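You operate a simulated robot arm through the tools that you are given. There is no shell and no other tool. Be economical: measure what you need, move in short steps, check, and stop when the job is done.

You run a simulated two-armed robot. Do the job below in one go: nothing can be reset, and whatever is moved stays where it is left.

## Task
Wipe up the spill on the top of the small table with the red rag and put it back.

The check looks at the end state, three seconds after you hand in, the way a careful person would. Anything else that was tipped, shoved, dropped, spilled or broken makes it a failure.

## Robot
Two 7-joint arms with two-finger parallel grippers on one trunk, on a base that drives. Base frame: it is fixed to the floor where the robot stands at the start and does not move with it; the origin is under the middle of the robot, x ahead of it, y to its left, z up. Lengths are in mm, angles in rad, forces in N, time in s.
The left shoulder is at the start at [70, 163, 1220], the right one opposite. Payload 3.43 kg a hand.
The TCP of each hand is the grasp point between the finger pads, 34 mm short of the fingertips. In the tool frame z runs along the fingers and y along their closing line. The gripper opens to 128 mm. The fingers are 24 mm wide and 12 mm thick; the gripper's body (48 by 130 mm) begins 96 mm behind the TCP.
Orientation is told as [roll, pitch, yaw] about the base's x, y, z axes, in that order, counted from this pose: with the fingers straight down and closing along the base's y, the tool's x points along the base's -x, its y along +y and its z along -z.

## Interface
- The arms move only by the tool play_rows. It takes "left_steps", "right_steps" or both (then of equal length, played together; a hand with none holds still); each is a list of rows, each a list of 2 entries, a list of its own where there are three numbers: the shift along the tool's x, y, z in units of 50 mm (1.0 is 50 mm), then the turn, a rotation vector about the tool's x, y, z in units of 5 degrees (1.0 is 5 degrees). In form: [[[x, y, z], [rx, ry, rz]], ...]. A call has 1 to 12 rows; each row shifts and turns the commanded pose from where the row before left it, along the tool's axes as they then stand. "left_fingers" and "right_fingers" are, for a hand that has rows, the gripper command, from -1 (fully open) to 1 (shut), values between in proportion, set as the call begins (left out, the last holds). A call with a number of a shift or a turn outside -1 to 1 is refused whole. A row lasts 0.2 s, in which the tool goes at most 50 mm and 0.15 rad; a call with a longer step from one row to the next is refused whole, and so is a gripper value outside its range. Where a pose cannot be reached the arm comes as near as it can. A force on the tool above 40 N (or 10 N above the force at the start of the call, whichever is more), or a blocked arm, ends the call early, and 0.2 s more pass. Each finger travels about 153 mm/s and halts on what it meets, pressing with about 25 N; the grip force reading is that of the motor and also rises with nothing between the fingers. The clock runs only during rows and for 0.2 s after the last one: add rows that do not move to give the fingers time. The reply holds the time, the measured pose of the TCP, the force on the tool along the base axes, the opening and the grip force, in the units named above and with some noise.
- Cameras (640 x 400 px; columns grow to the right, rows downward): "scene" is now at [138, -8.2, 1448.2]; the picture's right is [-0.10, -0.99, 0.00], its down [-0.56, 0.06, -0.83] and it looks along [0.82, -0.08, -0.56] (base axes); focal length 281 px, centre (320, 200). "left" rides on the left gripper at [76, 11, -160] in its tool frame; the picture's right is [-0.15, 0.99, 0.00], its down [-0.88, -0.13, -0.46] and it looks along [-0.45, -0.07, 0.89] (tool axes); focal length 234 px, centre (320, 200). "right" rides on the right gripper at [76, -11, -160] in its tool frame; the picture's right is [0.15, 0.99, 0.00], its down [-0.88, 0.13, -0.46] and it looks along [-0.45, 0.07, 0.89] (tool axes); focal length 234 px, centre (320, 200). There is no depth. A picture from a camera that has moved, and an enlarged one, comes with that camera's place and axes in the base frame and with its lens.
- capture(camera): a new picture of that camera. No time passes.
- raise_lower(by): slides the trunk up (or, below 0, down) by that many mm; the arms and the scene camera ride with it, the base frame stays. It gives what a move gives, with no picture.
- base_move(legs): drives the robot by 1 to 6 legs, each [ahead, left, turn to the left] in mm, mm and rad, along the robot's own axes; the way and the turn of a leg run together, so that a leg with both is an arc; at most 1500 mm and 3.142 rad a leg. The arms and the cameras ride along, it lands a little off, and it stops where it bumps. It gives what a move gives.
- turn_head(pan, tilt): turns the head with the scene camera to pan (to the left, within 1.501 rad either way) and tilt (down, from -0.506 to 1.204), counted from straight ahead of the robot. It gives what a move gives.
- zoom(camera, box): a new picture of the part [left, top, right, bottom] of that camera's present view, enlarged. No time passes.
- finish_job(): hands the job in; it is judged then, once.

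Go step by step. Nothing tells you exact positions but the pictures and the camera data: compare them with the known pose of the tool, close in by small moves and look again before you grip or let go. The budget is 120 turns and 92 pictures, counting those below and the enlarged ones. Unless the task says otherwise, let go and move clear before handing in, and close with one line.

The tools are called by a JSON object that holds its "fn" and its "kwargs". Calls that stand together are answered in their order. play_rows: Moves the arms, as the interface text tells. Its arguments: {"type":"object","properties":{"left_steps":{"type":"array"},"left_fingers":{"type":"number"},"right_steps":{"type":"array"},"right_fingers":{"type":"number"}},"required":[]} The other tools are called the same way: raise_lower (by) slides the trunk up or down; base_move (legs) drives the base; turn_head (pan, tilt) turns the head that bears the scene camera; capture (camera) takes a picture; zoom (camera, box) takes an enlarged picture of a part of a camera's view; finish_job () hands the job in.

At the start:

```text
time: 0.0
left_tcp_pos: [503.9, 135.8, 1195.6]
left_ee_rot: [0.0, 0.001, 0.002]
left_ft_force: [0.7, -0.3, -0.6]
left_opening: 128.2
left_grasp_force: 0.0
right_tcp_pos: [640.1, -390.8, 1156.4]
right_ee_rot: [0.001, 0.001, -0.002]
right_ft_force: [-0.1, 0.1, 0.2]
right_opening: 127.9
right_grasp_force: 0.0
trunk travel left (down, up): [-700.0, 240.0]
robot x, y, heading: [-1.5, 2.3, -0.003]
head pan, tilt: [-0.103, 0.595]
```

scene: 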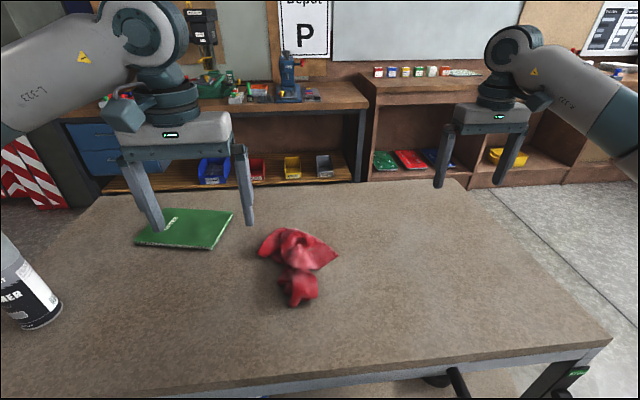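
right: 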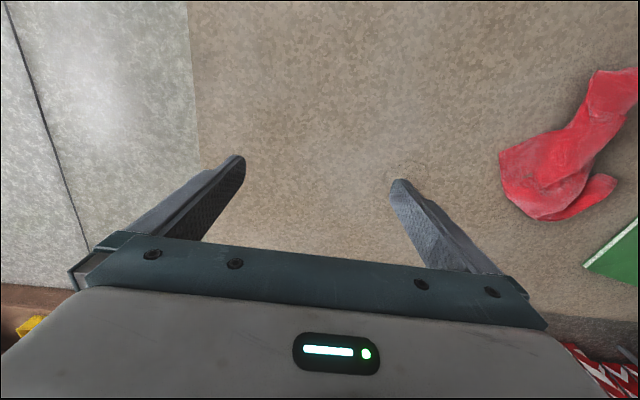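
left: 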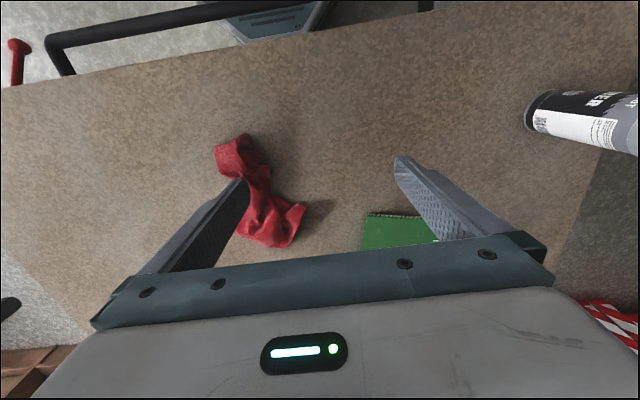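

The red rag lies on the bench ahead at roughly x 560, y 10; no spill is visible on this bench, so the small table is probably elsewhere. I'll look around with the head.

{"fn": "turn_head", "kwargs": {"pan": 1.2, "tilt": 0.5}}

{"fn": "capture", "kwargs": {"camera": "scene"}}

{"fn": "turn_head", "kwargs": {"pan": -1.2, "tilt": 0.5}}

{"fn": "capture", "kwargs": {"camera": "scene"}}

```text
time: 1.5
left_tcp_pos: [503.2, 136.7, 1193.7]
left_ee_rot: [0.0, 0.001, 0.0]
left_ft_force: [-0.2, 0.5, -0.1]
left_opening: 127.9
left_grasp_force: 0.1
right_tcp_pos: [639.1, -390.4, 1156.8]
right_ee_rot: [-0.001, -0.001, 0.001]
right_ft_force: [-0.6, 0.5, 0.2]
right_opening: 127.8
right_grasp_force: 0.1
trunk travel left (down, up): [-700.0, 240.0]
robot x, y, heading: [2.2, 1.1, -0.001]
head pan, tilt: [1.201, 0.499]
```

```text
88 pictures are left
camera scene: at [82.9, 85.7, 1456.9], right [0.93, -0.36, 0.0], down [-0.17, -0.45, -0.88], along [0.32, 0.82, -0.48], focal length 281 px, centre (320, 200)
```

scene: 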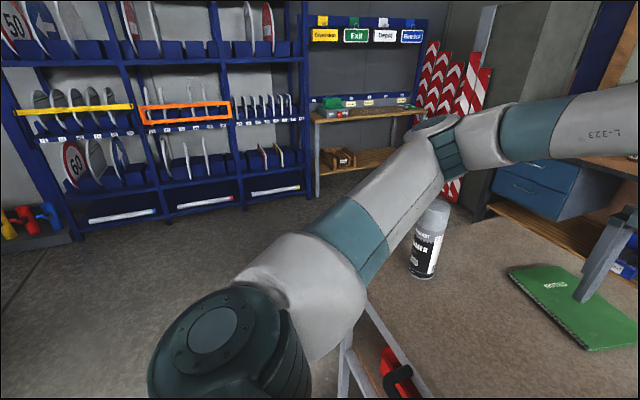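

```text
time: 3.7
left_tcp_pos: [504.3, 137.1, 1193.8]
left_ee_rot: [0.001, 0.0, -0.001]
left_ft_force: [0.1, -1.3, -0.4]
left_opening: 128.0
left_grasp_force: 0.1
right_tcp_pos: [639.8, -390.2, 1158.0]
right_ee_rot: [0.001, 0.001, 0.0]
right_ft_force: [0.7, -0.4, -1.1]
right_opening: 128.1
right_grasp_force: 0.0
trunk travel left (down, up): [-700.0, 240.0]
robot x, y, heading: [3.2, 2.3, 0.002]
head pan, tilt: [-1.201, 0.499]
```

```text
87 pictures are left
camera scene: at [82.8, -83.9, 1456.9], right [-0.93, -0.36, 0.0], down [-0.17, 0.45, -0.88], along [0.32, -0.82, -0.48], focal length 281 px, centre (320, 200)
```

scene: 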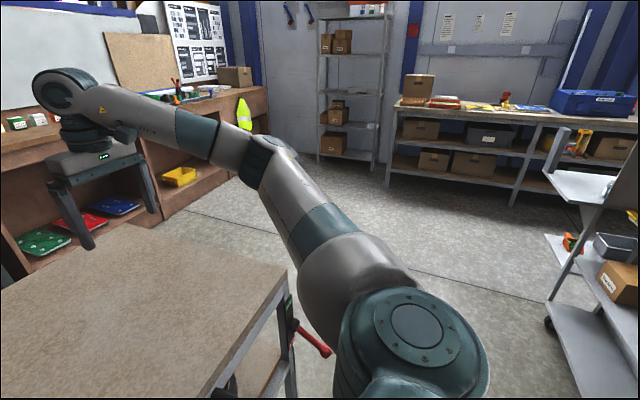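

No small table seen yet; I'll look as far to each side as the head goes.

{"fn": "turn_head", "kwargs": {"pan": -1.5, "tilt": 0.6}}

{"fn": "capture", "kwargs": {"camera": "scene"}}

{"fn": "turn_head", "kwargs": {"pan": 1.5, "tilt": 0.6}}

{"fn": "capture", "kwargs": {"camera": "scene"}}

{"fn": "turn_head", "kwargs": {"pan": 0.0, "tilt": 0.9}}

{"fn": "capture", "kwargs": {"camera": "scene"}}

```text
time: 4.5
left_tcp_pos: [503.5, 137.8, 1194.7]
left_ee_rot: [0.0, 0.0, 0.0]
left_ft_force: [-0.6, 0.6, -0.7]
left_opening: 127.9
left_grasp_force: 0.0
right_tcp_pos: [638.9, -390.3, 1156.1]
right_ee_rot: [-0.002, -0.001, 0.001]
right_ft_force: [-0.1, 0.4, -0.5]
right_opening: 127.8
right_grasp_force: 0.0
trunk travel left (down, up): [-700.0, 240.0]
robot x, y, heading: [1.5, -0.5, -0.001]
head pan, tilt: [-1.499, 0.6]
```

```text
86 pictures are left
camera scene: at [56.3, -87.2, 1447.8], right [-1.0, -0.07, 0.0], down [-0.04, 0.56, -0.83], along [0.06, -0.82, -0.56], focal length 281 px, centre (320, 200)
```

scene: 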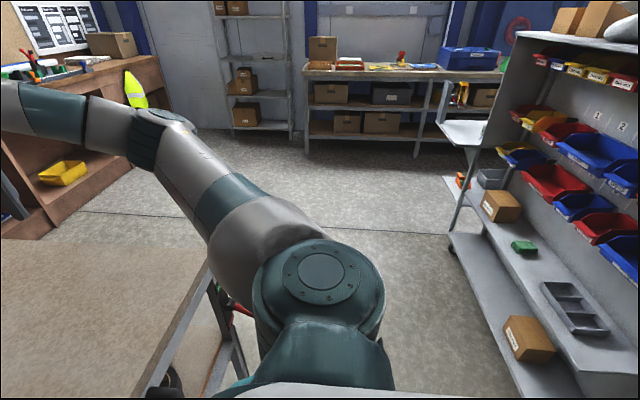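

```text
time: 7.1
left_tcp_pos: [503.4, 135.8, 1195.0]
left_ee_rot: [0.001, 0.001, 0.0]
left_ft_force: [-0.6, 0.1, 0.3]
left_opening: 128.1
left_grasp_force: 0.2
right_tcp_pos: [638.7, -389.8, 1157.4]
right_ee_rot: [-0.001, 0.0, -0.001]
right_ft_force: [-1.0, 0.6, -0.4]
right_opening: 128.0
right_grasp_force: 0.0
trunk travel left (down, up): [-700.0, 240.0]
robot x, y, heading: [-0.5, 0.1, -0.001]
head pan, tilt: [1.499, 0.6]
```

```text
85 pictures are left
camera scene: at [56.3, 89.1, 1447.8], right [1.0, -0.07, 0.0], down [-0.04, -0.56, -0.83], along [0.06, 0.82, -0.56], focal length 281 px, centre (320, 200)
```

scene: 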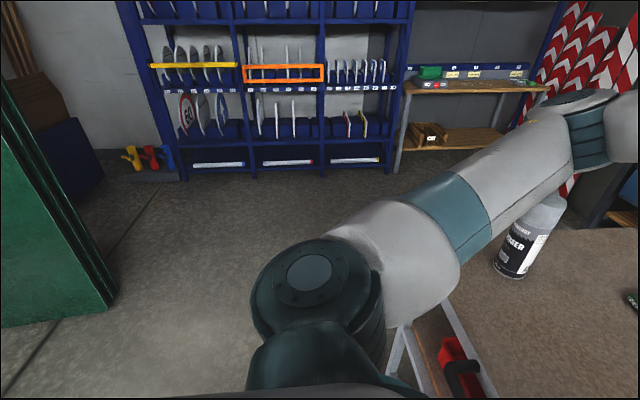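

```text
time: 8.7
left_tcp_pos: [503.7, 137.0, 1195.3]
left_ee_rot: [-0.001, 0.0, -0.001]
left_ft_force: [0.3, 0.2, -0.5]
left_opening: 127.8
left_grasp_force: 0.1
right_tcp_pos: [639.1, -390.8, 1157.4]
right_ee_rot: [0.0, -0.002, 0.0]
right_ft_force: [0.0, 0.3, -0.3]
right_opening: 127.9
right_grasp_force: 0.2
trunk travel left (down, up): [-700.0, 240.0]
robot x, y, heading: [-1.1, -3.9, -0.003]
head pan, tilt: [0.0, 0.901]
```

```text
84 pictures are left
camera scene: at [125.4, 1.0, 1423.0], right [0.0, -1.0, 0.0], down [-0.78, 0.0, -0.62], along [0.62, 0.0, -0.78], focal length 281 px, centre (320, 200)
```

scene: 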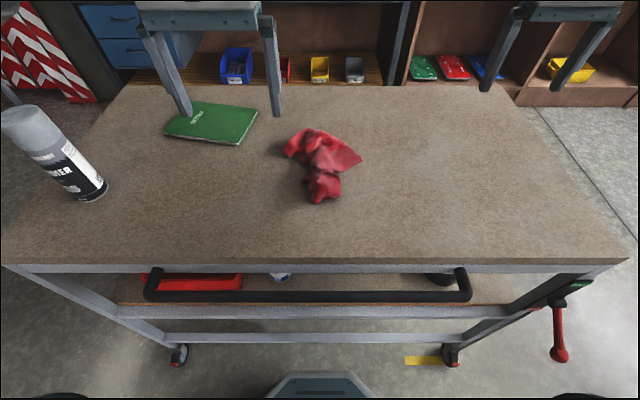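

The bench itself is compact and on castors. I'll zoom on its top to look for a faint spill before looking elsewhere.

{"fn": "zoom", "kwargs": {"camera": "scene", "box": [160, 80, 480, 280]}}

{"fn": "zoom", "kwargs": {"camera": "left", "box": [100, 50, 500, 300]}}

```text
2.00 times, centred on (320, 180) of scene
camera zoom: at [125.4, 1.0, 1423.0], right [0.0, -1.0, 0.0], down [-0.78, 0.0, -0.62], along [0.62, 0.0, -0.78], focal length 561 px, centre (320, 240)
```

zoom: 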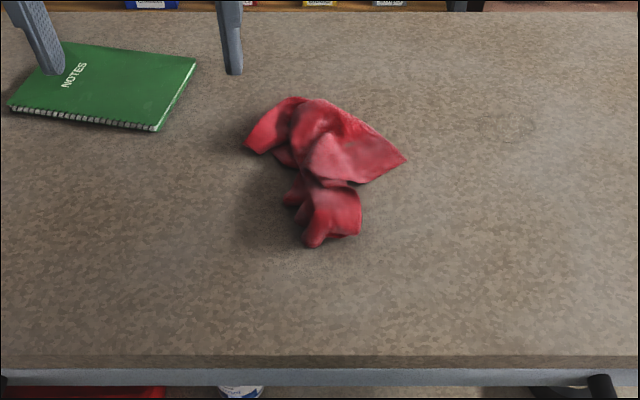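

```text
1.60 times, centred on (300, 175) of left
camera zoom: at [427.3, 149.0, 1353.6], right [0.15, 0.99, 0.0], down [0.88, -0.13, 0.46], along [0.45, -0.07, -0.89], focal length 375 px, centre (352, 240)
```

zoom: 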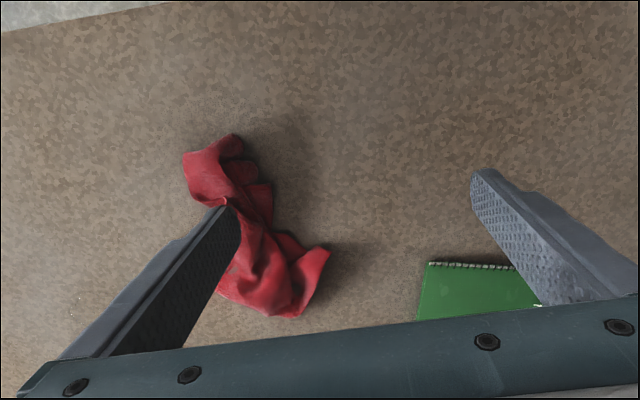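

A faint ring shows on the bench to the right of the rag. I'll zoom on it, and also pan around what's behind later.

{"fn": "zoom", "kwargs": {"camera": "scene", "box": [370, 115, 466, 175]}}

{"fn": "zoom", "kwargs": {"camera": "scene", "box": [250, 175, 378, 255]}}

```text
6.67 times, centred on (418, 145) of scene
camera zoom: at [125.4, 1.0, 1423.0], right [0.0, -1.0, 0.0], down [-0.78, 0.0, -0.62], along [0.62, 0.0, -0.78], focal length 1871 px, centre (-333, 567)
```

zoom: 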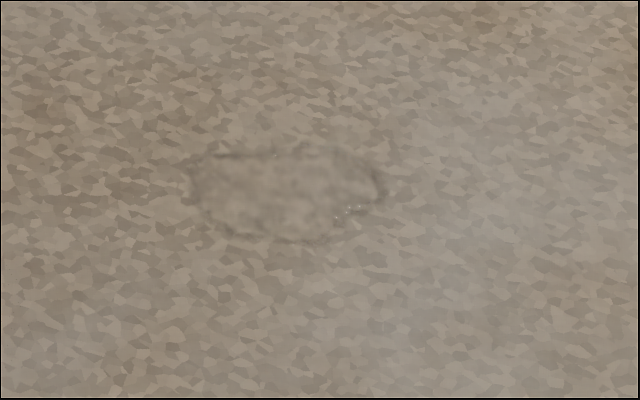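

```text
5.00 times, centred on (314, 215) of scene
camera zoom: at [125.4, 1.0, 1423.0], right [0.0, -1.0, 0.0], down [-0.78, 0.0, -0.62], along [0.62, 0.0, -0.78], focal length 1403 px, centre (350, 125)
```

zoom: 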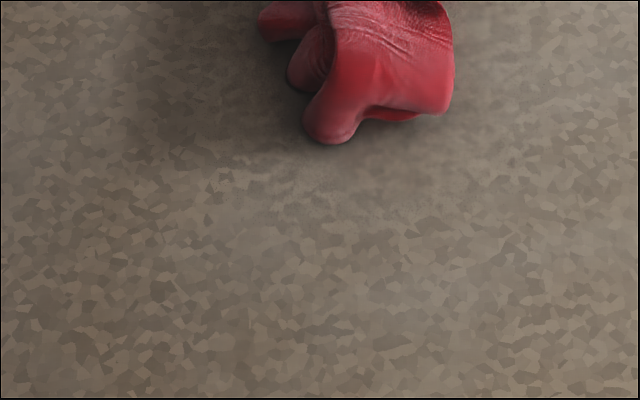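

A clear-liquid puddle is on this bench at about x 725, y -256, roughly 80 × 65 mm. The rag spans about x 517–700, y -109–70. I'll move the left arm aside and bring the right hand above the rag.

{"fn": "play_rows", "kwargs": {"left_steps": [[[0, 1, -0.3], [0, 0, 0]], [[0, 1, -0.3], [0, 0, 0]], [[0, 1, -0.3], [0, 0, 0]], [[0, 0, 0], [0, 0, 0]], [[0, 0, 0], [0, 0, 0]], [[0, 0, 0], [0, 0, 0]], [[0, 0, 0], [0, 0, 0]], [[0, 0, 0], [0, 0, 0]], [[0, 0, 0], [0, 0, 0]], [[0, 0, 0], [0, 0, 0]]], "right_steps": [[[0, 0, 0], [0, 0, 0]], [[0, 0.5, 0], [0, 0, 0]], [[0.2, 0.9, 0], [0, 0, 0]], [[0.2, 0.9, 0], [0, 0, 0]], [[0.2, 0.9, 0], [0, 0, 0]], [[0.2, 0.9, 0], [0, 0, 0]], [[0.2, 0.9, 0], [0, 0, 0]], [[0.2, 0.9, 0], [0, 0, 0]], [[0.2, 0.9, 0], [0, 0, 0]], [[0.1, 0.7, 0], [0, 0, 0]]]}}

{"fn": "capture", "kwargs": {"camera": "right"}}

{"fn": "capture", "kwargs": {"camera": "scene"}}

```text
refused: row 1 steps farther than a row can; nothing moved
```

```text
79 pictures are left
camera right: at [565.0, -401.9, 1316.7], right [-0.15, 0.99, 0.0], down [0.88, 0.13, 0.46], along [0.45, 0.07, -0.89], focal length 234 px, centre (320, 200)
```

right: 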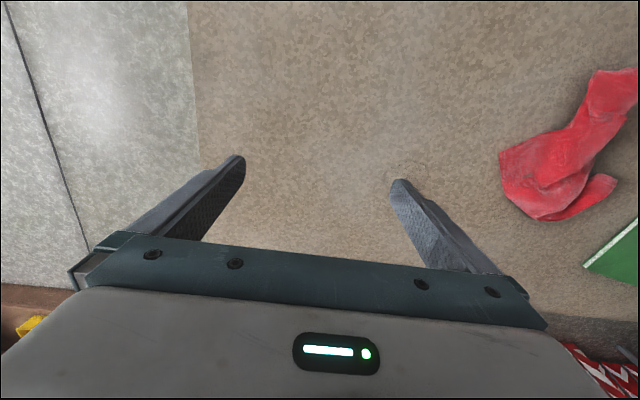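

```text
78 pictures are left
camera scene: at [125.4, 1.0, 1423.0], right [0.0, -1.0, 0.0], down [-0.78, 0.0, -0.62], along [0.62, 0.0, -0.78], focal length 281 px, centre (320, 200)
```

scene: 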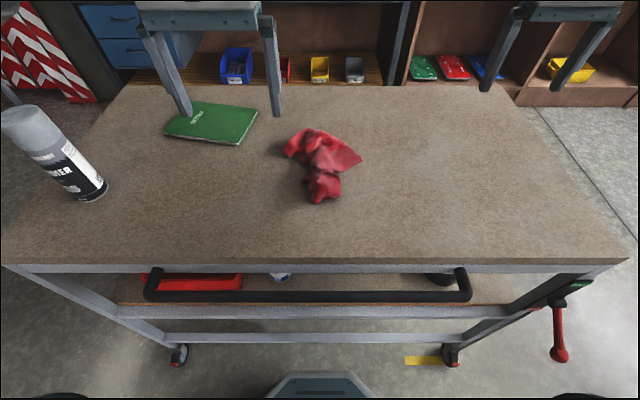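

The row's total step exceeded 50 mm; I'll resend with smaller combined steps.

{"fn": "play_rows", "kwargs": {"left_steps": [[[0, 0.9, -0.3], [0, 0, 0]], [[0, 0.9, -0.3], [0, 0, 0]], [[0, 0.9, -0.3], [0, 0, 0]], [[0, 0, 0], [0, 0, 0]], [[0, 0, 0], [0, 0, 0]], [[0, 0, 0], [0, 0, 0]], [[0, 0, 0], [0, 0, 0]], [[0, 0, 0], [0, 0, 0]], [[0, 0, 0], [0, 0, 0]], [[0, 0, 0], [0, 0, 0]]], "right_steps": [[[0, 0, 0], [0, 0, 0]], [[0, 0.5, 0], [0, 0, 0]], [[0.2, 0.9, 0], [0, 0, 0]], [[0.2, 0.9, 0], [0, 0, 0]], [[0.2, 0.9, 0], [0, 0, 0]], [[0.2, 0.9, 0], [0, 0, 0]], [[0.2, 0.9, 0], [0, 0, 0]], [[0.2, 0.9, 0], [0, 0, 0]], [[0.2, 0.9, 0], [0, 0, 0]], [[0.1, 0.7, 0], [0, 0, 0]]]}}

{"fn": "capture", "kwargs": {"camera": "right"}}

{"fn": "zoom", "kwargs": {"camera": "scene", "box": [240, 80, 480, 230]}}

```text
time: 10.9
left_tcp_pos: [504.8, 272.8, 1240.7]
left_ee_rot: [0.0, 0.002, 0.0]
left_ft_force: [0.4, 0.5, 0.9]
left_opening: 128.0
left_grasp_force: 0.1
right_tcp_pos: [565.2, -12.5, 1158.6]
right_ee_rot: [-0.002, 0.001, 0.0]
right_ft_force: [0.4, 0.3, -0.3]
right_opening: 127.9
right_grasp_force: 0.0
trunk travel left (down, up): [-700.0, 240.0]
robot x, y, heading: [1.2, 0.2, 0.002]
head pan, tilt: [0.0, 0.901]
```

```text
77 pictures are left
camera right: at [490.6, -24.0, 1317.8], right [-0.15, 0.99, 0.0], down [0.88, 0.13, 0.46], along [0.45, 0.07, -0.89], focal length 234 px, centre (320, 200)
```

right: 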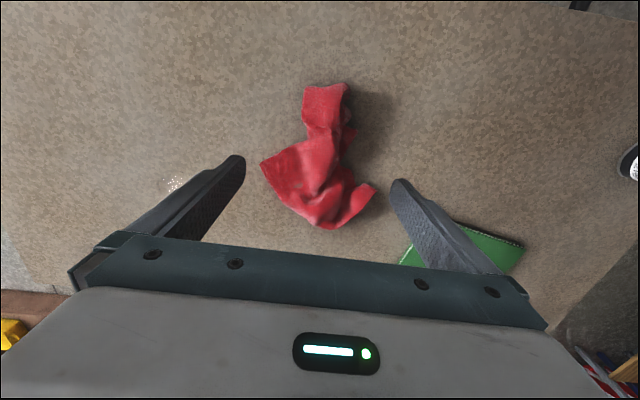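

```text
2.67 times, centred on (360, 155) of scene
camera zoom: at [125.5, 2.6, 1423.0], right [0.0, -1.0, 0.0], down [-0.78, 0.0, -0.62], along [0.62, 0.0, -0.78], focal length 748 px, centre (213, 320)
```

zoom: 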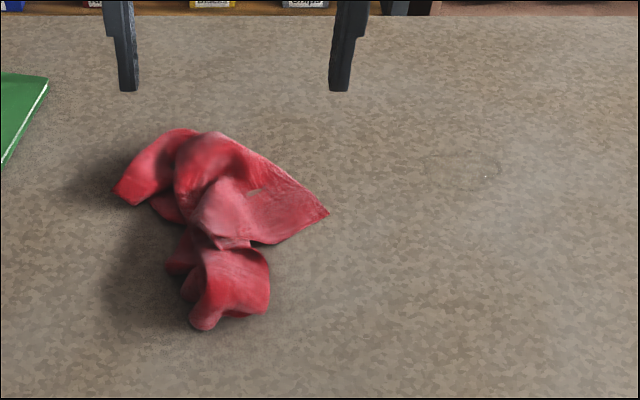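

The rag's neck sits at about x 595, y 0, around 70 mm wide. I'll lower the open right hand over it in stages.

{"fn": "play_rows", "kwargs": {"right_steps": [[[-0.3, 0.1, 0.7], [0, 0, 0]], [[-0.3, 0.1, 0.8], [0, 0, 0]], [[0, 0, 0.7], [0, 0, 0]], [[0, 0, 0.6], [0, 0, 0]], [[0, 0, 0.2], [0, 0, 0]]]}}

{"fn": "capture", "kwargs": {"camera": "right"}}

{"fn": "zoom", "kwargs": {"camera": "scene", "box": [240, 80, 480, 230]}}

```text
time: 12.1
left_tcp_pos: [503.6, 272.7, 1241.0]
left_ee_rot: [0.001, -0.001, 0.001]
left_ft_force: [0.2, 0.4, -0.2]
left_opening: 128.1
left_grasp_force: 0.0
right_tcp_pos: [596.2, -4.7, 1006.5]
right_ee_rot: [0.0, 0.001, 0.0]
right_ft_force: [0.3, 0.0, 0.2]
right_opening: 127.9
right_grasp_force: 0.0
trunk travel left (down, up): [-700.0, 240.0]
robot x, y, heading: [-1.4, -0.8, -0.001]
head pan, tilt: [0.0, 0.901]
```

```text
75 pictures are left
camera right: at [521.4, -15.1, 1166.4], right [-0.15, 0.99, 0.0], down [0.88, 0.13, 0.46], along [0.45, 0.07, -0.89], focal length 234 px, centre (320, 200)
```

right: 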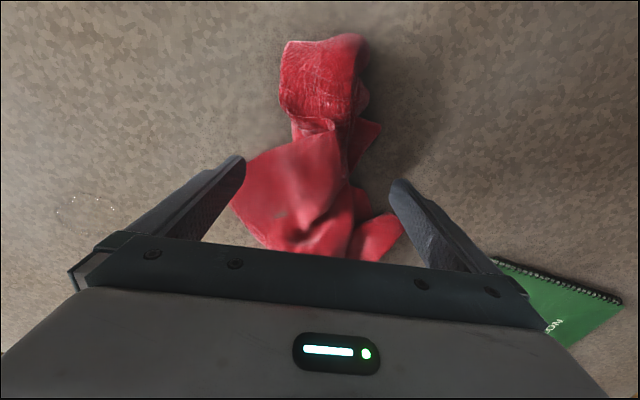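

```text
2.67 times, centred on (360, 155) of scene
camera zoom: at [125.3, 1.1, 1423.1], right [0.0, -1.0, 0.0], down [-0.78, 0.0, -0.62], along [0.62, 0.0, -0.78], focal length 748 px, centre (213, 320)
```

zoom: 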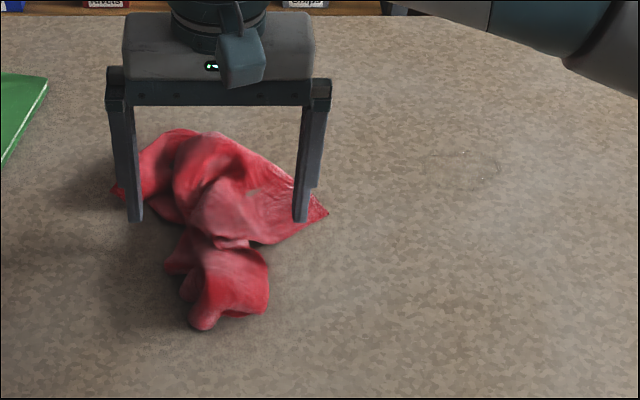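

The flap on the right side comes close to the right finger, so I'll move back to x ≈ 580 and then go down to about z 953.

{"fn": "play_rows", "kwargs": {"right_steps": [[[0.34, 0.1, 0], [0, 0, 0]], [[0, 0, 0.4], [0, 0, 0]], [[0, 0, 0.4], [0, 0, 0]], [[0, 0, 0.24], [0, 0, 0]]]}}

{"fn": "capture", "kwargs": {"camera": "right"}}

{"fn": "zoom", "kwargs": {"camera": "scene", "box": [240, 80, 480, 230]}}

```text
time: 12.8
left_tcp_pos: [501.9, 272.2, 1241.5]
left_ee_rot: [0.001, -0.001, -0.001]
left_ft_force: [0.2, -0.5, -0.5]
left_opening: 128.1
left_grasp_force: 0.0
right_tcp_pos: [575.9, 0.1, 983.9]
right_ee_rot: [0.002, -0.005, -0.001]
right_ft_force: [-10.2, -1.8, 13.1]
right_opening: 128.0
right_grasp_force: 0.0
trunk travel left (down, up): [-700.0, 240.0]
robot x, y, heading: [0.6, 0.5, 0.001]
head pan, tilt: [0.0, 0.901]
stopped in row 3 (right hand): the force on the tool passed its limit (the readings are from after the stop); the commanded pose is now the measured one
```

```text
73 pictures are left
camera right: at [501.3, -11.4, 1143.8], right [-0.15, 0.99, 0.0], down [0.88, 0.13, 0.46], along [0.45, 0.07, -0.89], focal length 234 px, centre (320, 200)
```

right: 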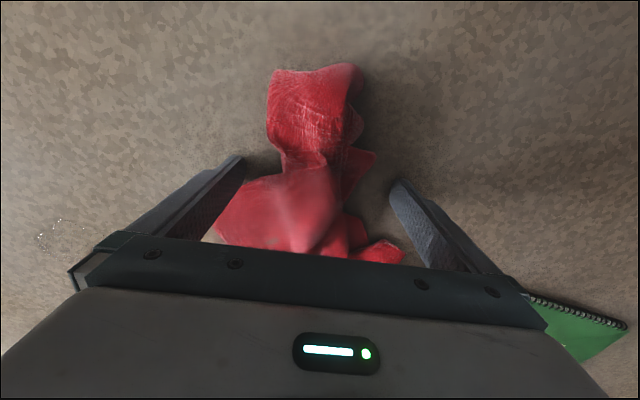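

```text
2.67 times, centred on (360, 155) of scene
camera zoom: at [123.7, 0.9, 1423.2], right [0.0, -1.0, 0.0], down [-0.78, 0.0, -0.62], along [0.62, 0.0, -0.78], focal length 748 px, centre (213, 320)
```

zoom: 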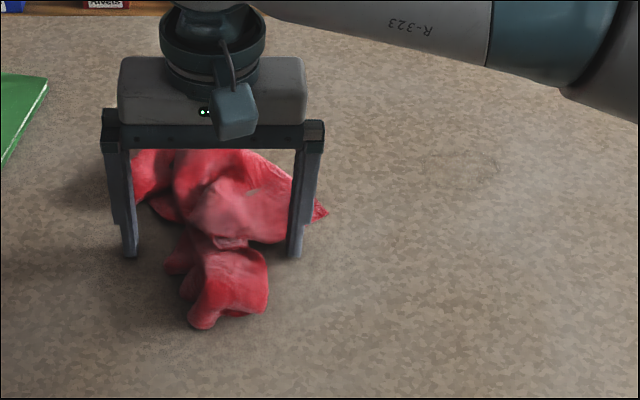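

Contact at fingertip height ≈ 950, and triangulating the puddle agrees: the bench top is really at z ≈ 949, putting the puddle near x 675, y -236. I'll lift 4 mm, back off 10 mm in x, and close on the neck.

{"fn": "play_rows", "kwargs": {"right_steps": [[[0, 0, -0.08], [0, 0, 0]], [[0.2, 0.0, 0], [0, 0, 0]]]}}

{"fn": "play_rows", "kwargs": {"right_steps": [[[0, 0, 0], [0, 0, 0]], [[0, 0, 0], [0, 0, 0]], [[0, 0, 0], [0, 0, 0]], [[0, 0, 0], [0, 0, 0]]], "right_fingers": 1}}

{"fn": "capture", "kwargs": {"camera": "right"}}

{"fn": "zoom", "kwargs": {"camera": "scene", "box": [240, 80, 480, 230]}}

```text
time: 13.4
left_tcp_pos: [503.3, 272.4, 1241.9]
left_ee_rot: [0.0, 0.001, 0.0]
left_ft_force: [-0.4, 0.4, -0.1]
left_opening: 128.2
left_grasp_force: 0.0
right_tcp_pos: [569.0, 1.1, 986.6]
right_ee_rot: [0.0, -0.006, 0.002]
right_ft_force: [-1.1, -0.4, -0.5]
right_opening: 128.1
right_grasp_force: 0.0
trunk travel left (down, up): [-700.0, 240.0]
robot x, y, heading: [0.8, -1.5, -0.003]
head pan, tilt: [0.0, 0.901]
```

```text
time: 14.4
left_tcp_pos: [504.7, 270.1, 1241.5]
left_ee_rot: [0.0, -0.001, -0.001]
left_ft_force: [0.0, 0.2, 0.3]
left_opening: 128.1
left_grasp_force: 0.0
right_tcp_pos: [568.4, 0.8, 985.6]
right_ee_rot: [0.003, -0.005, -0.002]
right_ft_force: [-0.1, 0.5, 0.7]
right_opening: 11.0
right_grasp_force: 25.0
trunk travel left (down, up): [-700.0, 240.0]
robot x, y, heading: [-0.8, -2.4, 0.001]
head pan, tilt: [0.0, 0.901]
```

```text
71 pictures are left
camera right: at [493.2, -11.1, 1146.1], right [-0.15, 0.99, 0.0], down [0.88, 0.13, 0.46], along [0.45, 0.07, -0.89], focal length 234 px, centre (320, 200)
```

right: 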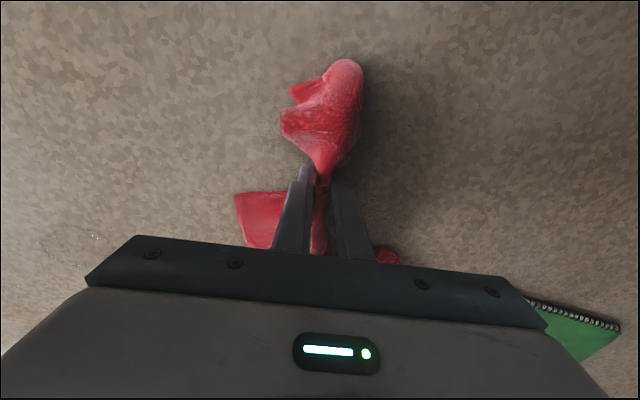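

```text
2.67 times, centred on (360, 155) of scene
camera zoom: at [125.3, 1.0, 1423.0], right [0.0, -1.0, 0.0], down [-0.78, 0.0, -0.62], along [0.62, 0.0, -0.78], focal length 748 px, centre (213, 320)
```

zoom: 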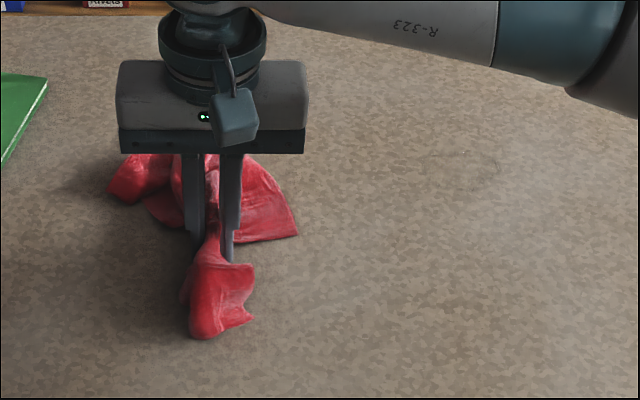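

The cloth is gripped (opening 11 mm at TCP 568, 1, 986). I'll lift it and carry it beside the puddle.

{"fn": "play_rows", "kwargs": {"right_steps": [[[0, 0, -0.4], [0, 0, 0]], [[0, 0, -0.6], [0, 0, 0]], [[0, 0, -0.6], [0, 0, 0]], [[-0.2, -0.6, 0], [0, 0, 0]], [[-0.3, -0.8, 0], [0, 0, 0]], [[-0.3, -0.8, 0], [0, 0, 0]], [[0, -0.6, 0], [0, 0, 0]], [[0, -0.2, 0], [0, 0, 0]], [[0, 0, 0], [0, 0, 0]], [[0, 0, 0], [0, 0, 0]]]}}

{"fn": "capture", "kwargs": {"camera": "right"}}

{"fn": "zoom", "kwargs": {"camera": "scene", "box": [280, 60, 520, 210]}}

```text
time: 16.6
left_tcp_pos: [504.4, 271.0, 1240.7]
left_ee_rot: [-0.001, 0.001, 0.0]
left_ft_force: [0.2, -0.5, -0.7]
left_opening: 127.9
left_grasp_force: 0.1
right_tcp_pos: [607.3, -149.5, 1065.7]
right_ee_rot: [0.003, -0.005, -0.001]
right_ft_force: [0.4, -0.8, 0.3]
right_opening: 10.9
right_grasp_force: 25.0
trunk travel left (down, up): [-700.0, 240.0]
robot x, y, heading: [1.8, -0.9, 0.0]
head pan, tilt: [0.0, 0.901]
```

```text
69 pictures are left
camera right: at [531.9, -162.2, 1225.5], right [-0.15, 0.99, 0.0], down [0.88, 0.13, 0.46], along [0.45, 0.07, -0.89], focal length 234 px, centre (320, 200)
```

right: 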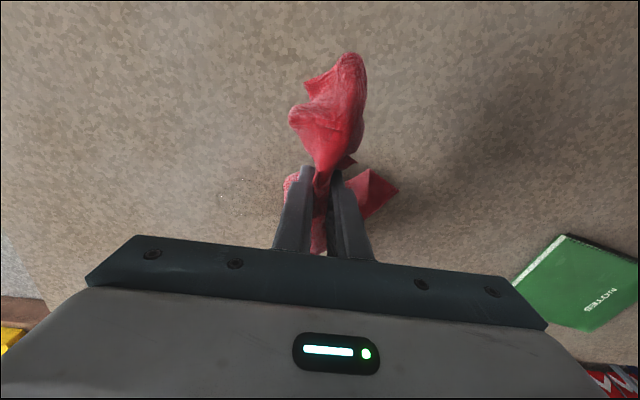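

```text
2.67 times, centred on (400, 135) of scene
camera zoom: at [125.4, 0.7, 1423.0], right [0.0, -1.0, 0.0], down [-0.78, 0.0, -0.62], along [0.62, 0.0, -0.78], focal length 748 px, centre (107, 373)
```

zoom: 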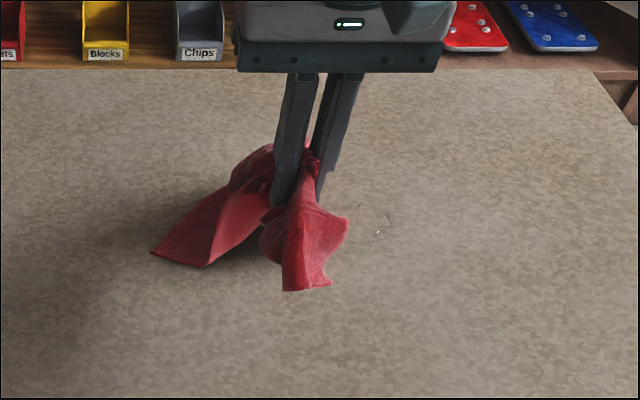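

The cloth is holding. I'll zoom on the puddle from the hand camera for an accurate position.

{"fn": "zoom", "kwargs": {"camera": "right", "box": [150, 140, 310, 240]}}

{"fn": "zoom", "kwargs": {"camera": "scene", "box": [370, 110, 466, 170]}}

```text
4.00 times, centred on (230, 190) of right
camera zoom: at [531.9, -162.2, 1225.5], right [-0.15, 0.99, 0.0], down [0.88, 0.13, 0.46], along [0.45, 0.07, -0.89], focal length 937 px, centre (680, 240)
```

zoom: 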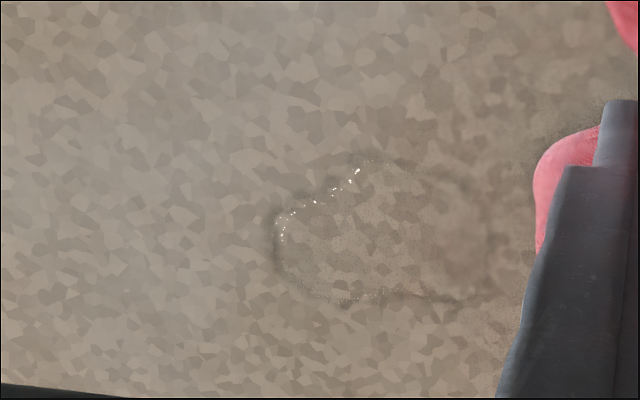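

```text
6.67 times, centred on (418, 140) of scene
camera zoom: at [125.4, 0.7, 1423.0], right [0.0, -1.0, 0.0], down [-0.78, 0.0, -0.62], along [0.62, 0.0, -0.78], focal length 1871 px, centre (-333, 600)
```

zoom: 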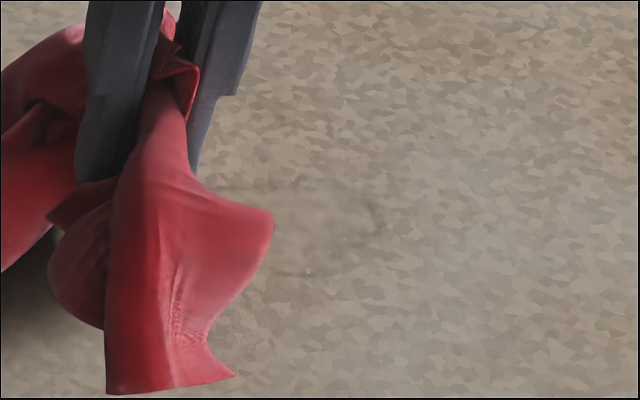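

The puddle spans about x 655–710, y -273 to -203. I'll lower the cloth next to it and begin sweeping strokes.

{"fn": "play_rows", "kwargs": {"right_steps": [[[-0.5, 0, 0.3], [0, 0, 0]], [[-0.4, 0, 0.4], [0, 0, 0]], [[0, 0, 0.5], [0, 0, 0]], [[0, 0, 0.36], [0, 0, 0]], [[0, -0.5, 0], [0, 0, 0]], [[0, -0.6, 0], [0, 0, 0]], [[0, -0.6, 0], [0, 0, 0]], [[0, -0.6, 0], [0, 0, 0]], [[0, -0.6, 0], [0, 0, 0]], [[0, -0.4, 0], [0, 0, 0]]]}}

{"fn": "capture", "kwargs": {"camera": "right"}}

{"fn": "zoom", "kwargs": {"camera": "scene", "box": [320, 80, 512, 200]}}

```text
time: 18.8
left_tcp_pos: [502.9, 271.5, 1241.1]
left_ee_rot: [0.0, 0.001, 0.001]
left_ft_force: [0.6, -0.3, 0.7]
left_opening: 128.0
left_grasp_force: 0.1
right_tcp_pos: [653.4, -313.9, 988.2]
right_ee_rot: [0.0, -0.005, 0.0]
right_ft_force: [0.4, 0.2, 0.3]
right_opening: 10.7
right_grasp_force: 24.9
trunk travel left (down, up): [-700.0, 240.0]
robot x, y, heading: [-1.3, 3.6, -0.001]
head pan, tilt: [0.0, 0.901]
```

```text
65 pictures are left
camera right: at [577.8, -326.5, 1147.9], right [-0.15, 0.99, 0.0], down [0.88, 0.13, 0.46], along [0.45, 0.07, -0.89], focal length 234 px, centre (320, 200)
```

right: 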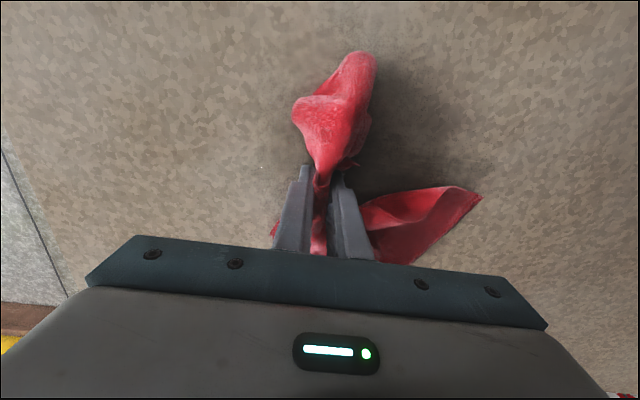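

```text
3.33 times, centred on (416, 140) of scene
camera zoom: at [125.2, 0.5, 1423.1], right [0.0, -1.0, 0.0], down [-0.78, 0.0, -0.62], along [0.62, 0.0, -0.78], focal length 936 px, centre (0, 400)
```

zoom: 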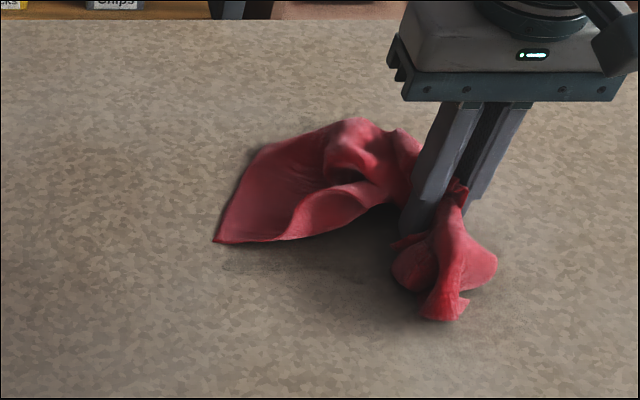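

The cloth drags flat across the spot nicely. I'll continue the zigzag strokes further out.

{"fn": "play_rows", "kwargs": {"right_steps": [[[-0.4, 0, 0.04], [0, 0, 0]], [[0, 0.7, 0], [0, 0, 0]], [[0, 0.8, 0], [0, 0, 0]], [[0, 0.8, 0], [0, 0, 0]], [[0, 0.8, 0], [0, 0, 0]], [[0, 0.5, 0], [0, 0, 0]], [[-0.5, 0, 0], [0, 0, 0]], [[0, -0.7, 0], [0, 0, 0]], [[0, -0.8, 0], [0, 0, 0]], [[0, -0.8, 0], [0, 0, 0]], [[0, -0.8, 0], [0, 0, 0]], [[0, -0.5, 0], [0, 0, 0]]]}}

{"fn": "play_rows", "kwargs": {"right_steps": [[[-0.5, 0, 0], [0, 0, 0]], [[0, 0.7, 0], [0, 0, 0]], [[0, 0.8, 0], [0, 0, 0]], [[0, 0.8, 0], [0, 0, 0]], [[0, 0.8, 0], [0, 0, 0]], [[0, 0.5, 0], [0, 0, 0]], [[0.7, 0, 0], [0, 0, 0]], [[0, -0.7, 0], [0, 0, 0]], [[0, -0.8, 0], [0, 0, 0]], [[0, -0.8, 0], [0, 0, 0]], [[0, -0.8, 0], [0, 0, 0]], [[0, -0.5, 0], [0, 0, 0]]]}}

{"fn": "capture", "kwargs": {"camera": "right"}}

{"fn": "zoom", "kwargs": {"camera": "scene", "box": [320, 80, 512, 200]}}

```text
time: 21.4
left_tcp_pos: [502.6, 270.8, 1241.3]
left_ee_rot: [0.0, 0.0, 0.002]
left_ft_force: [0.2, -0.3, 0.0]
left_opening: 128.0
left_grasp_force: 0.1
right_tcp_pos: [699.4, -312.9, 987.4]
right_ee_rot: [0.003, -0.006, 0.0]
right_ft_force: [-1.2, 1.3, 6.1]
right_opening: 10.5
right_grasp_force: 24.7
trunk travel left (down, up): [-700.0, 240.0]
robot x, y, heading: [2.3, 0.7, -0.002]
head pan, tilt: [0.0, 0.901]
```

```text
time: 24.0
left_tcp_pos: [504.6, 270.7, 1241.2]
left_ee_rot: [0.001, -0.001, 0.0]
left_ft_force: [-1.0, -1.0, 0.7]
left_opening: 128.1
left_grasp_force: 0.1
right_tcp_pos: [689.2, -312.3, 986.8]
right_ee_rot: [0.004, -0.006, 0.001]
right_ft_force: [-0.2, -0.2, -0.3]
right_opening: 9.8
right_grasp_force: 25.0
trunk travel left (down, up): [-700.0, 240.0]
robot x, y, heading: [1.1, -2.0, 0.001]
head pan, tilt: [0.0, 0.901]
```

```text
63 pictures are left
camera right: at [614.5, -325.6, 1147.3], right [-0.15, 0.99, 0.0], down [0.88, 0.13, 0.46], along [0.46, 0.07, -0.89], focal length 234 px, centre (320, 200)
```

right: 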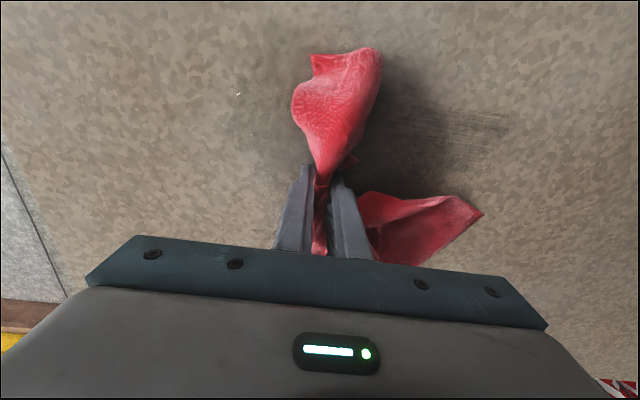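

```text
3.33 times, centred on (416, 140) of scene
camera zoom: at [125.1, 0.4, 1423.1], right [0.0, -1.0, 0.0], down [-0.78, 0.0, -0.62], along [0.62, 0.0, -0.78], focal length 936 px, centre (0, 400)
```

zoom: 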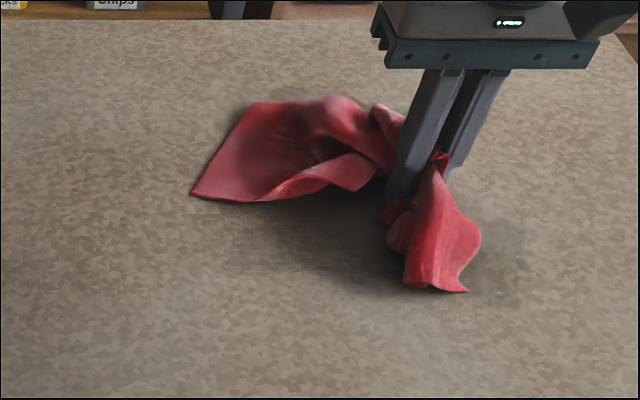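

Glints and smears show to the right of the cloth, so some liquid may have been pushed. I'll lift the rag clear and inspect.

{"fn": "play_rows", "kwargs": {"right_steps": [[[0, 0, -0.5], [0, 0, 0]], [[0, 0, -0.7], [0, 0, 0]], [[0, 0, -0.7], [0, 0, 0]], [[0, 0, -0.7], [0, 0, 0]], [[0, 0.9, 0], [0, 0, 0]], [[0, 0.9, 0], [0, 0, 0]], [[0, 0.9, 0], [0, 0, 0]], [[0, 0.9, 0], [0, 0, 0]], [[0, 0.9, 0], [0, 0, 0]], [[0, 0.5, 0], [0, 0, 0]]]}}

{"fn": "zoom", "kwargs": {"camera": "scene", "box": [320, 80, 512, 200]}}

{"fn": "capture", "kwargs": {"camera": "right"}}

```text
time: 26.2
left_tcp_pos: [503.9, 271.4, 1239.6]
left_ee_rot: [-0.001, 0.001, 0.001]
left_ft_force: [0.0, -0.7, 0.0]
left_opening: 127.9
left_grasp_force: 0.0
right_tcp_pos: [688.3, -63.4, 1114.9]
right_ee_rot: [0.002, -0.007, -0.001]
right_ft_force: [0.0, -0.2, -0.3]
right_opening: 9.7
right_grasp_force: 25.1
trunk travel left (down, up): [-700.0, 240.0]
robot x, y, heading: [2.0, 0.3, -0.001]
head pan, tilt: [0.0, 0.901]
```

```text
3.33 times, centred on (416, 140) of scene
camera zoom: at [125.6, 1.6, 1423.0], right [0.0, -1.0, 0.0], down [-0.78, 0.0, -0.62], along [0.62, 0.0, -0.78], focal length 936 px, centre (0, 400)
```

zoom: 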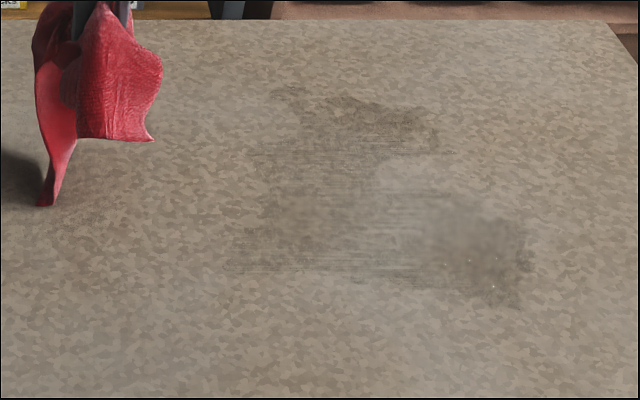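

```text
60 pictures are left
camera right: at [612.9, -75.5, 1275.4], right [-0.15, 0.99, 0.0], down [0.88, 0.13, 0.46], along [0.45, 0.07, -0.89], focal length 234 px, centre (320, 200)
```

right: 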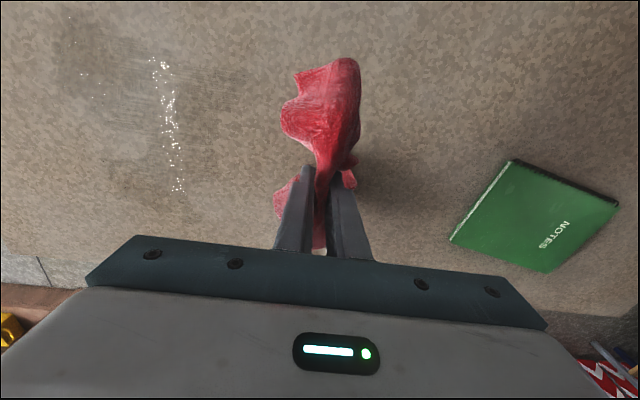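

The liquid has been smeared into a thin film over roughly x 590–800, y -370 to -170. I'll make one-directional strokes from the outside edge inward so the rag soaks it up.

{"fn": "play_rows", "kwargs": {"right_steps": [[[0.3, -0.9, 0], [0, 0, 0]], [[0.3, -0.9, 0], [0, 0, 0]], [[0.3, -0.9, 0], [0, 0, 0]], [[0.3, -0.9, 0], [0, 0, 0]], [[0, -0.95, 0], [0, 0, 0]], [[0, -0.95, 0], [0, 0, 0]], [[0, -0.95, 0], [0, 0, 0]], [[0, -0.3, 0.5], [0, 0, 0]], [[0, 0, 0.8], [0, 0, 0]], [[0, 0, 0.7], [0, 0, 0]], [[0, 0, 0.55], [0, 0, 0]]]}}

{"fn": "play_rows", "kwargs": {"right_steps": [[[0, 0.6, 0], [0, 0, 0]], [[0, 0.6, 0], [0, 0, 0]], [[0, 0.6, 0], [0, 0, 0]], [[0, 0.6, 0], [0, 0, 0]], [[0, 0.6, 0], [0, 0, 0]], [[0, 0.6, 0], [0, 0, 0]], [[0, 0.6, 0], [0, 0, 0]], [[0, 0.6, 0], [0, 0, 0]], [[0, 0, -0.6], [0, 0, 0]], [[0, 0, -0.9], [0, 0, 0]], [[0, 0.6, -0.6], [0, 0, 0]], [[0, 0.9, 0], [0, 0, 0]]]}}

{"fn": "zoom", "kwargs": {"camera": "scene", "box": [320, 80, 512, 200]}}

```text
time: 28.6
left_tcp_pos: [504.2, 270.3, 1240.1]
left_ee_rot: [0.0, 0.002, 0.0]
left_ft_force: [-0.3, -0.1, -0.1]
left_opening: 128.1
left_grasp_force: 0.1
right_tcp_pos: [625.5, -401.0, 988.3]
right_ee_rot: [0.002, -0.005, 0.001]
right_ft_force: [-0.6, -0.4, 0.8]
right_opening: 9.2
right_grasp_force: 24.4
trunk travel left (down, up): [-700.0, 240.0]
robot x, y, heading: [-2.9, -1.0, -0.003]
head pan, tilt: [0.0, 0.901]
```

```text
time: 31.2
left_tcp_pos: [504.1, 273.4, 1240.3]
left_ee_rot: [0.001, 0.0, 0.0]
left_ft_force: [0.1, 0.0, -0.2]
left_opening: 128.0
left_grasp_force: 0.1
right_tcp_pos: [629.2, -83.9, 1091.4]
right_ee_rot: [-0.001, -0.004, -0.002]
right_ft_force: [0.0, 1.1, -0.5]
right_opening: 9.6
right_grasp_force: 25.2
trunk travel left (down, up): [-700.0, 240.0]
robot x, y, heading: [-1.7, 0.6, 0.002]
head pan, tilt: [0.0, 0.901]
```

```text
3.33 times, centred on (416, 140) of scene
camera zoom: at [126.1, 3.5, 1422.9], right [0.0, -1.0, 0.0], down [-0.78, 0.0, -0.62], along [0.62, 0.0, -0.78], focal length 936 px, centre (0, 400)
```

zoom: 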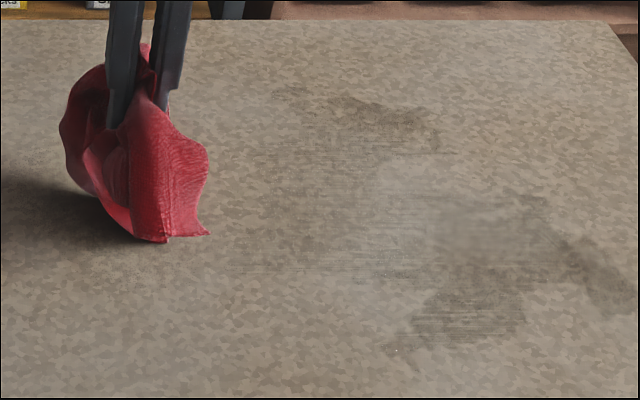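

The film is thinner where the rag passed, but it leaves damp traces. I'll do a systematic full-coverage zigzag over the whole damp area.

{"fn": "play_rows", "kwargs": {"right_steps": [[[0, 0, 0.4], [0, 0, 0]], [[0.3, -0.5, 0.8], [0, 0, 0]], [[0.3, -0.5, 0.75], [0, 0, 0]], [[0, -0.9, 0.1], [0, 0, 0]], [[0, -0.9, 0], [0, 0, 0]], [[0, -0.9, 0], [0, 0, 0]], [[0, -0.9, 0], [0, 0, 0]], [[0, -0.9, 0], [0, 0, 0]], [[0, -0.9, 0], [0, 0, 0]], [[0, -0.9, 0], [0, 0, 0]], [[0, -0.3, 0], [0, 0, 0]], [[-0.7, 0, 0], [0, 0, 0]]]}}

{"fn": "play_rows", "kwargs": {"right_steps": [[[0, 0.9, 0], [0, 0, 0]], [[0, 0.9, 0], [0, 0, 0]], [[0, 0.9, 0], [0, 0, 0]], [[0, 0.9, 0], [0, 0, 0]], [[0, 0.9, 0], [0, 0, 0]], [[0, 0.9, 0], [0, 0, 0]], [[-0.7, 0, 0], [0, 0, 0]], [[0, -0.9, 0], [0, 0, 0]], [[0, -0.9, 0], [0, 0, 0]], [[0, -0.9, 0], [0, 0, 0]], [[0, -0.9, 0], [0, 0, 0]], [[0, -0.9, 0], [0, 0, 0]]]}}

{"fn": "play_rows", "kwargs": {"right_steps": [[[-0.7, 0, 0], [0, 0, 0]], [[0, 0.9, 0], [0, 0, 0]], [[0, 0.9, 0], [0, 0, 0]], [[0, 0.9, 0], [0, 0, 0]], [[0, 0.9, 0], [0, 0, 0]], [[0, 0.9, 0], [0, 0, 0]], [[-0.7, 0, 0], [0, 0, 0]], [[0, -0.9, 0], [0, 0, 0]], [[0, -0.9, 0], [0, 0, 0]], [[0, -0.9, 0], [0, 0, 0]], [[0, -0.9, 0], [0, 0, 0]], [[0, -0.5, 0], [0, 0, 0]]]}}

{"fn": "play_rows", "kwargs": {"right_steps": [[[0, 0.9, 0], [0, 0, 0]], [[0, 0.9, 0], [0, 0, 0]], [[0, 0.9, 0], [0, 0, 0]], [[0, 0.9, 0], [0, 0, 0]], [[0, 0.6, 0], [0, 0, 0]], [[0, 0, -0.6], [0, 0, 0]], [[0.3, 0, -0.9], [0, 0, 0]], [[0.3, 0.6, -0.6], [0, 0, 0]], [[0.3, 0.9, 0], [0, 0, 0]], [[0.3, 0.8, 0], [0, 0, 0]]]}}

{"fn": "zoom", "kwargs": {"camera": "scene", "box": [320, 80, 544, 220]}}

```text
time: 33.8
left_tcp_pos: [507.1, 271.5, 1239.6]
left_ee_rot: [0.0, 0.004, 0.001]
left_ft_force: [0.3, 0.9, 0.0]
left_opening: 127.9
left_grasp_force: 0.1
right_tcp_pos: [635.3, -465.4, 991.8]
right_ee_rot: [0.002, -0.003, 0.0]
right_ft_force: [0.4, -0.2, -0.5]
right_opening: 9.4
right_grasp_force: 24.9
trunk travel left (down, up): [-700.0, 240.0]
robot x, y, heading: [-2.0, -1.0, 0.002]
head pan, tilt: [0.0, 0.901]
```

```text
time: 36.4
left_tcp_pos: [503.0, 270.9, 1240.9]
left_ee_rot: [-0.002, 0.001, -0.001]
left_ft_force: [-0.3, 0.2, -0.2]
left_opening: 127.9
left_grasp_force: 0.1
right_tcp_pos: [667.1, -423.3, 987.6]
right_ee_rot: [0.005, -0.005, 0.002]
right_ft_force: [0.0, -0.1, 0.6]
right_opening: 9.7
right_grasp_force: 25.4
trunk travel left (down, up): [-700.0, 240.0]
robot x, y, heading: [-0.3, -0.7, 0.001]
head pan, tilt: [0.0, 0.901]
```

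```text
time: 39.0
left_tcp_pos: [503.7, 272.2, 1241.0]
left_ee_rot: [0.0, 0.0, -0.001]
left_ft_force: [-1.1, 0.0, -0.1]
left_opening: 128.1
left_grasp_force: 0.0
right_tcp_pos: [739.4, -401.4, 992.0]
right_ee_rot: [0.001, -0.005, 0.0]
right_ft_force: [0.7, 0.8, 0.6]
right_opening: 9.1
right_grasp_force: 24.8
trunk travel left (down, up): [-700.0, 240.0]
robot x, y, heading: [-2.6, -7.0, 0.004]
head pan, tilt: [0.0, 0.901]
```

```text
time: 41.2
left_tcp_pos: [503.3, 272.1, 1240.7]
left_ee_rot: [-0.001, -0.001, 0.001]
left_ft_force: [0.4, -1.0, 0.4]
left_opening: 128.0
left_grasp_force: 0.0
right_tcp_pos: [677.1, -76.6, 1097.4]
right_ee_rot: [0.003, -0.007, -0.001]
right_ft_force: [-0.1, -0.1, -0.4]
right_opening: 9.0
right_grasp_force: 25.2
trunk travel left (down, up): [-700.0, 240.0]
robot x, y, heading: [-1.7, -0.7, -0.003]
head pan, tilt: [0.0, 0.901]
```

```text
2.86 times, centred on (432, 150) of scene
camera zoom: at [125.1, 2.4, 1423.1], right [0.0, -1.0, 0.0], down [-0.78, 0.0, -0.62], along [0.62, 0.0, -0.78], focal length 802 px, centre (0, 343)
```

zoom: 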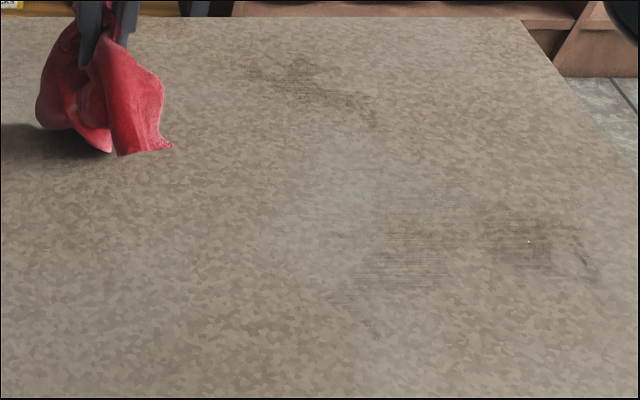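

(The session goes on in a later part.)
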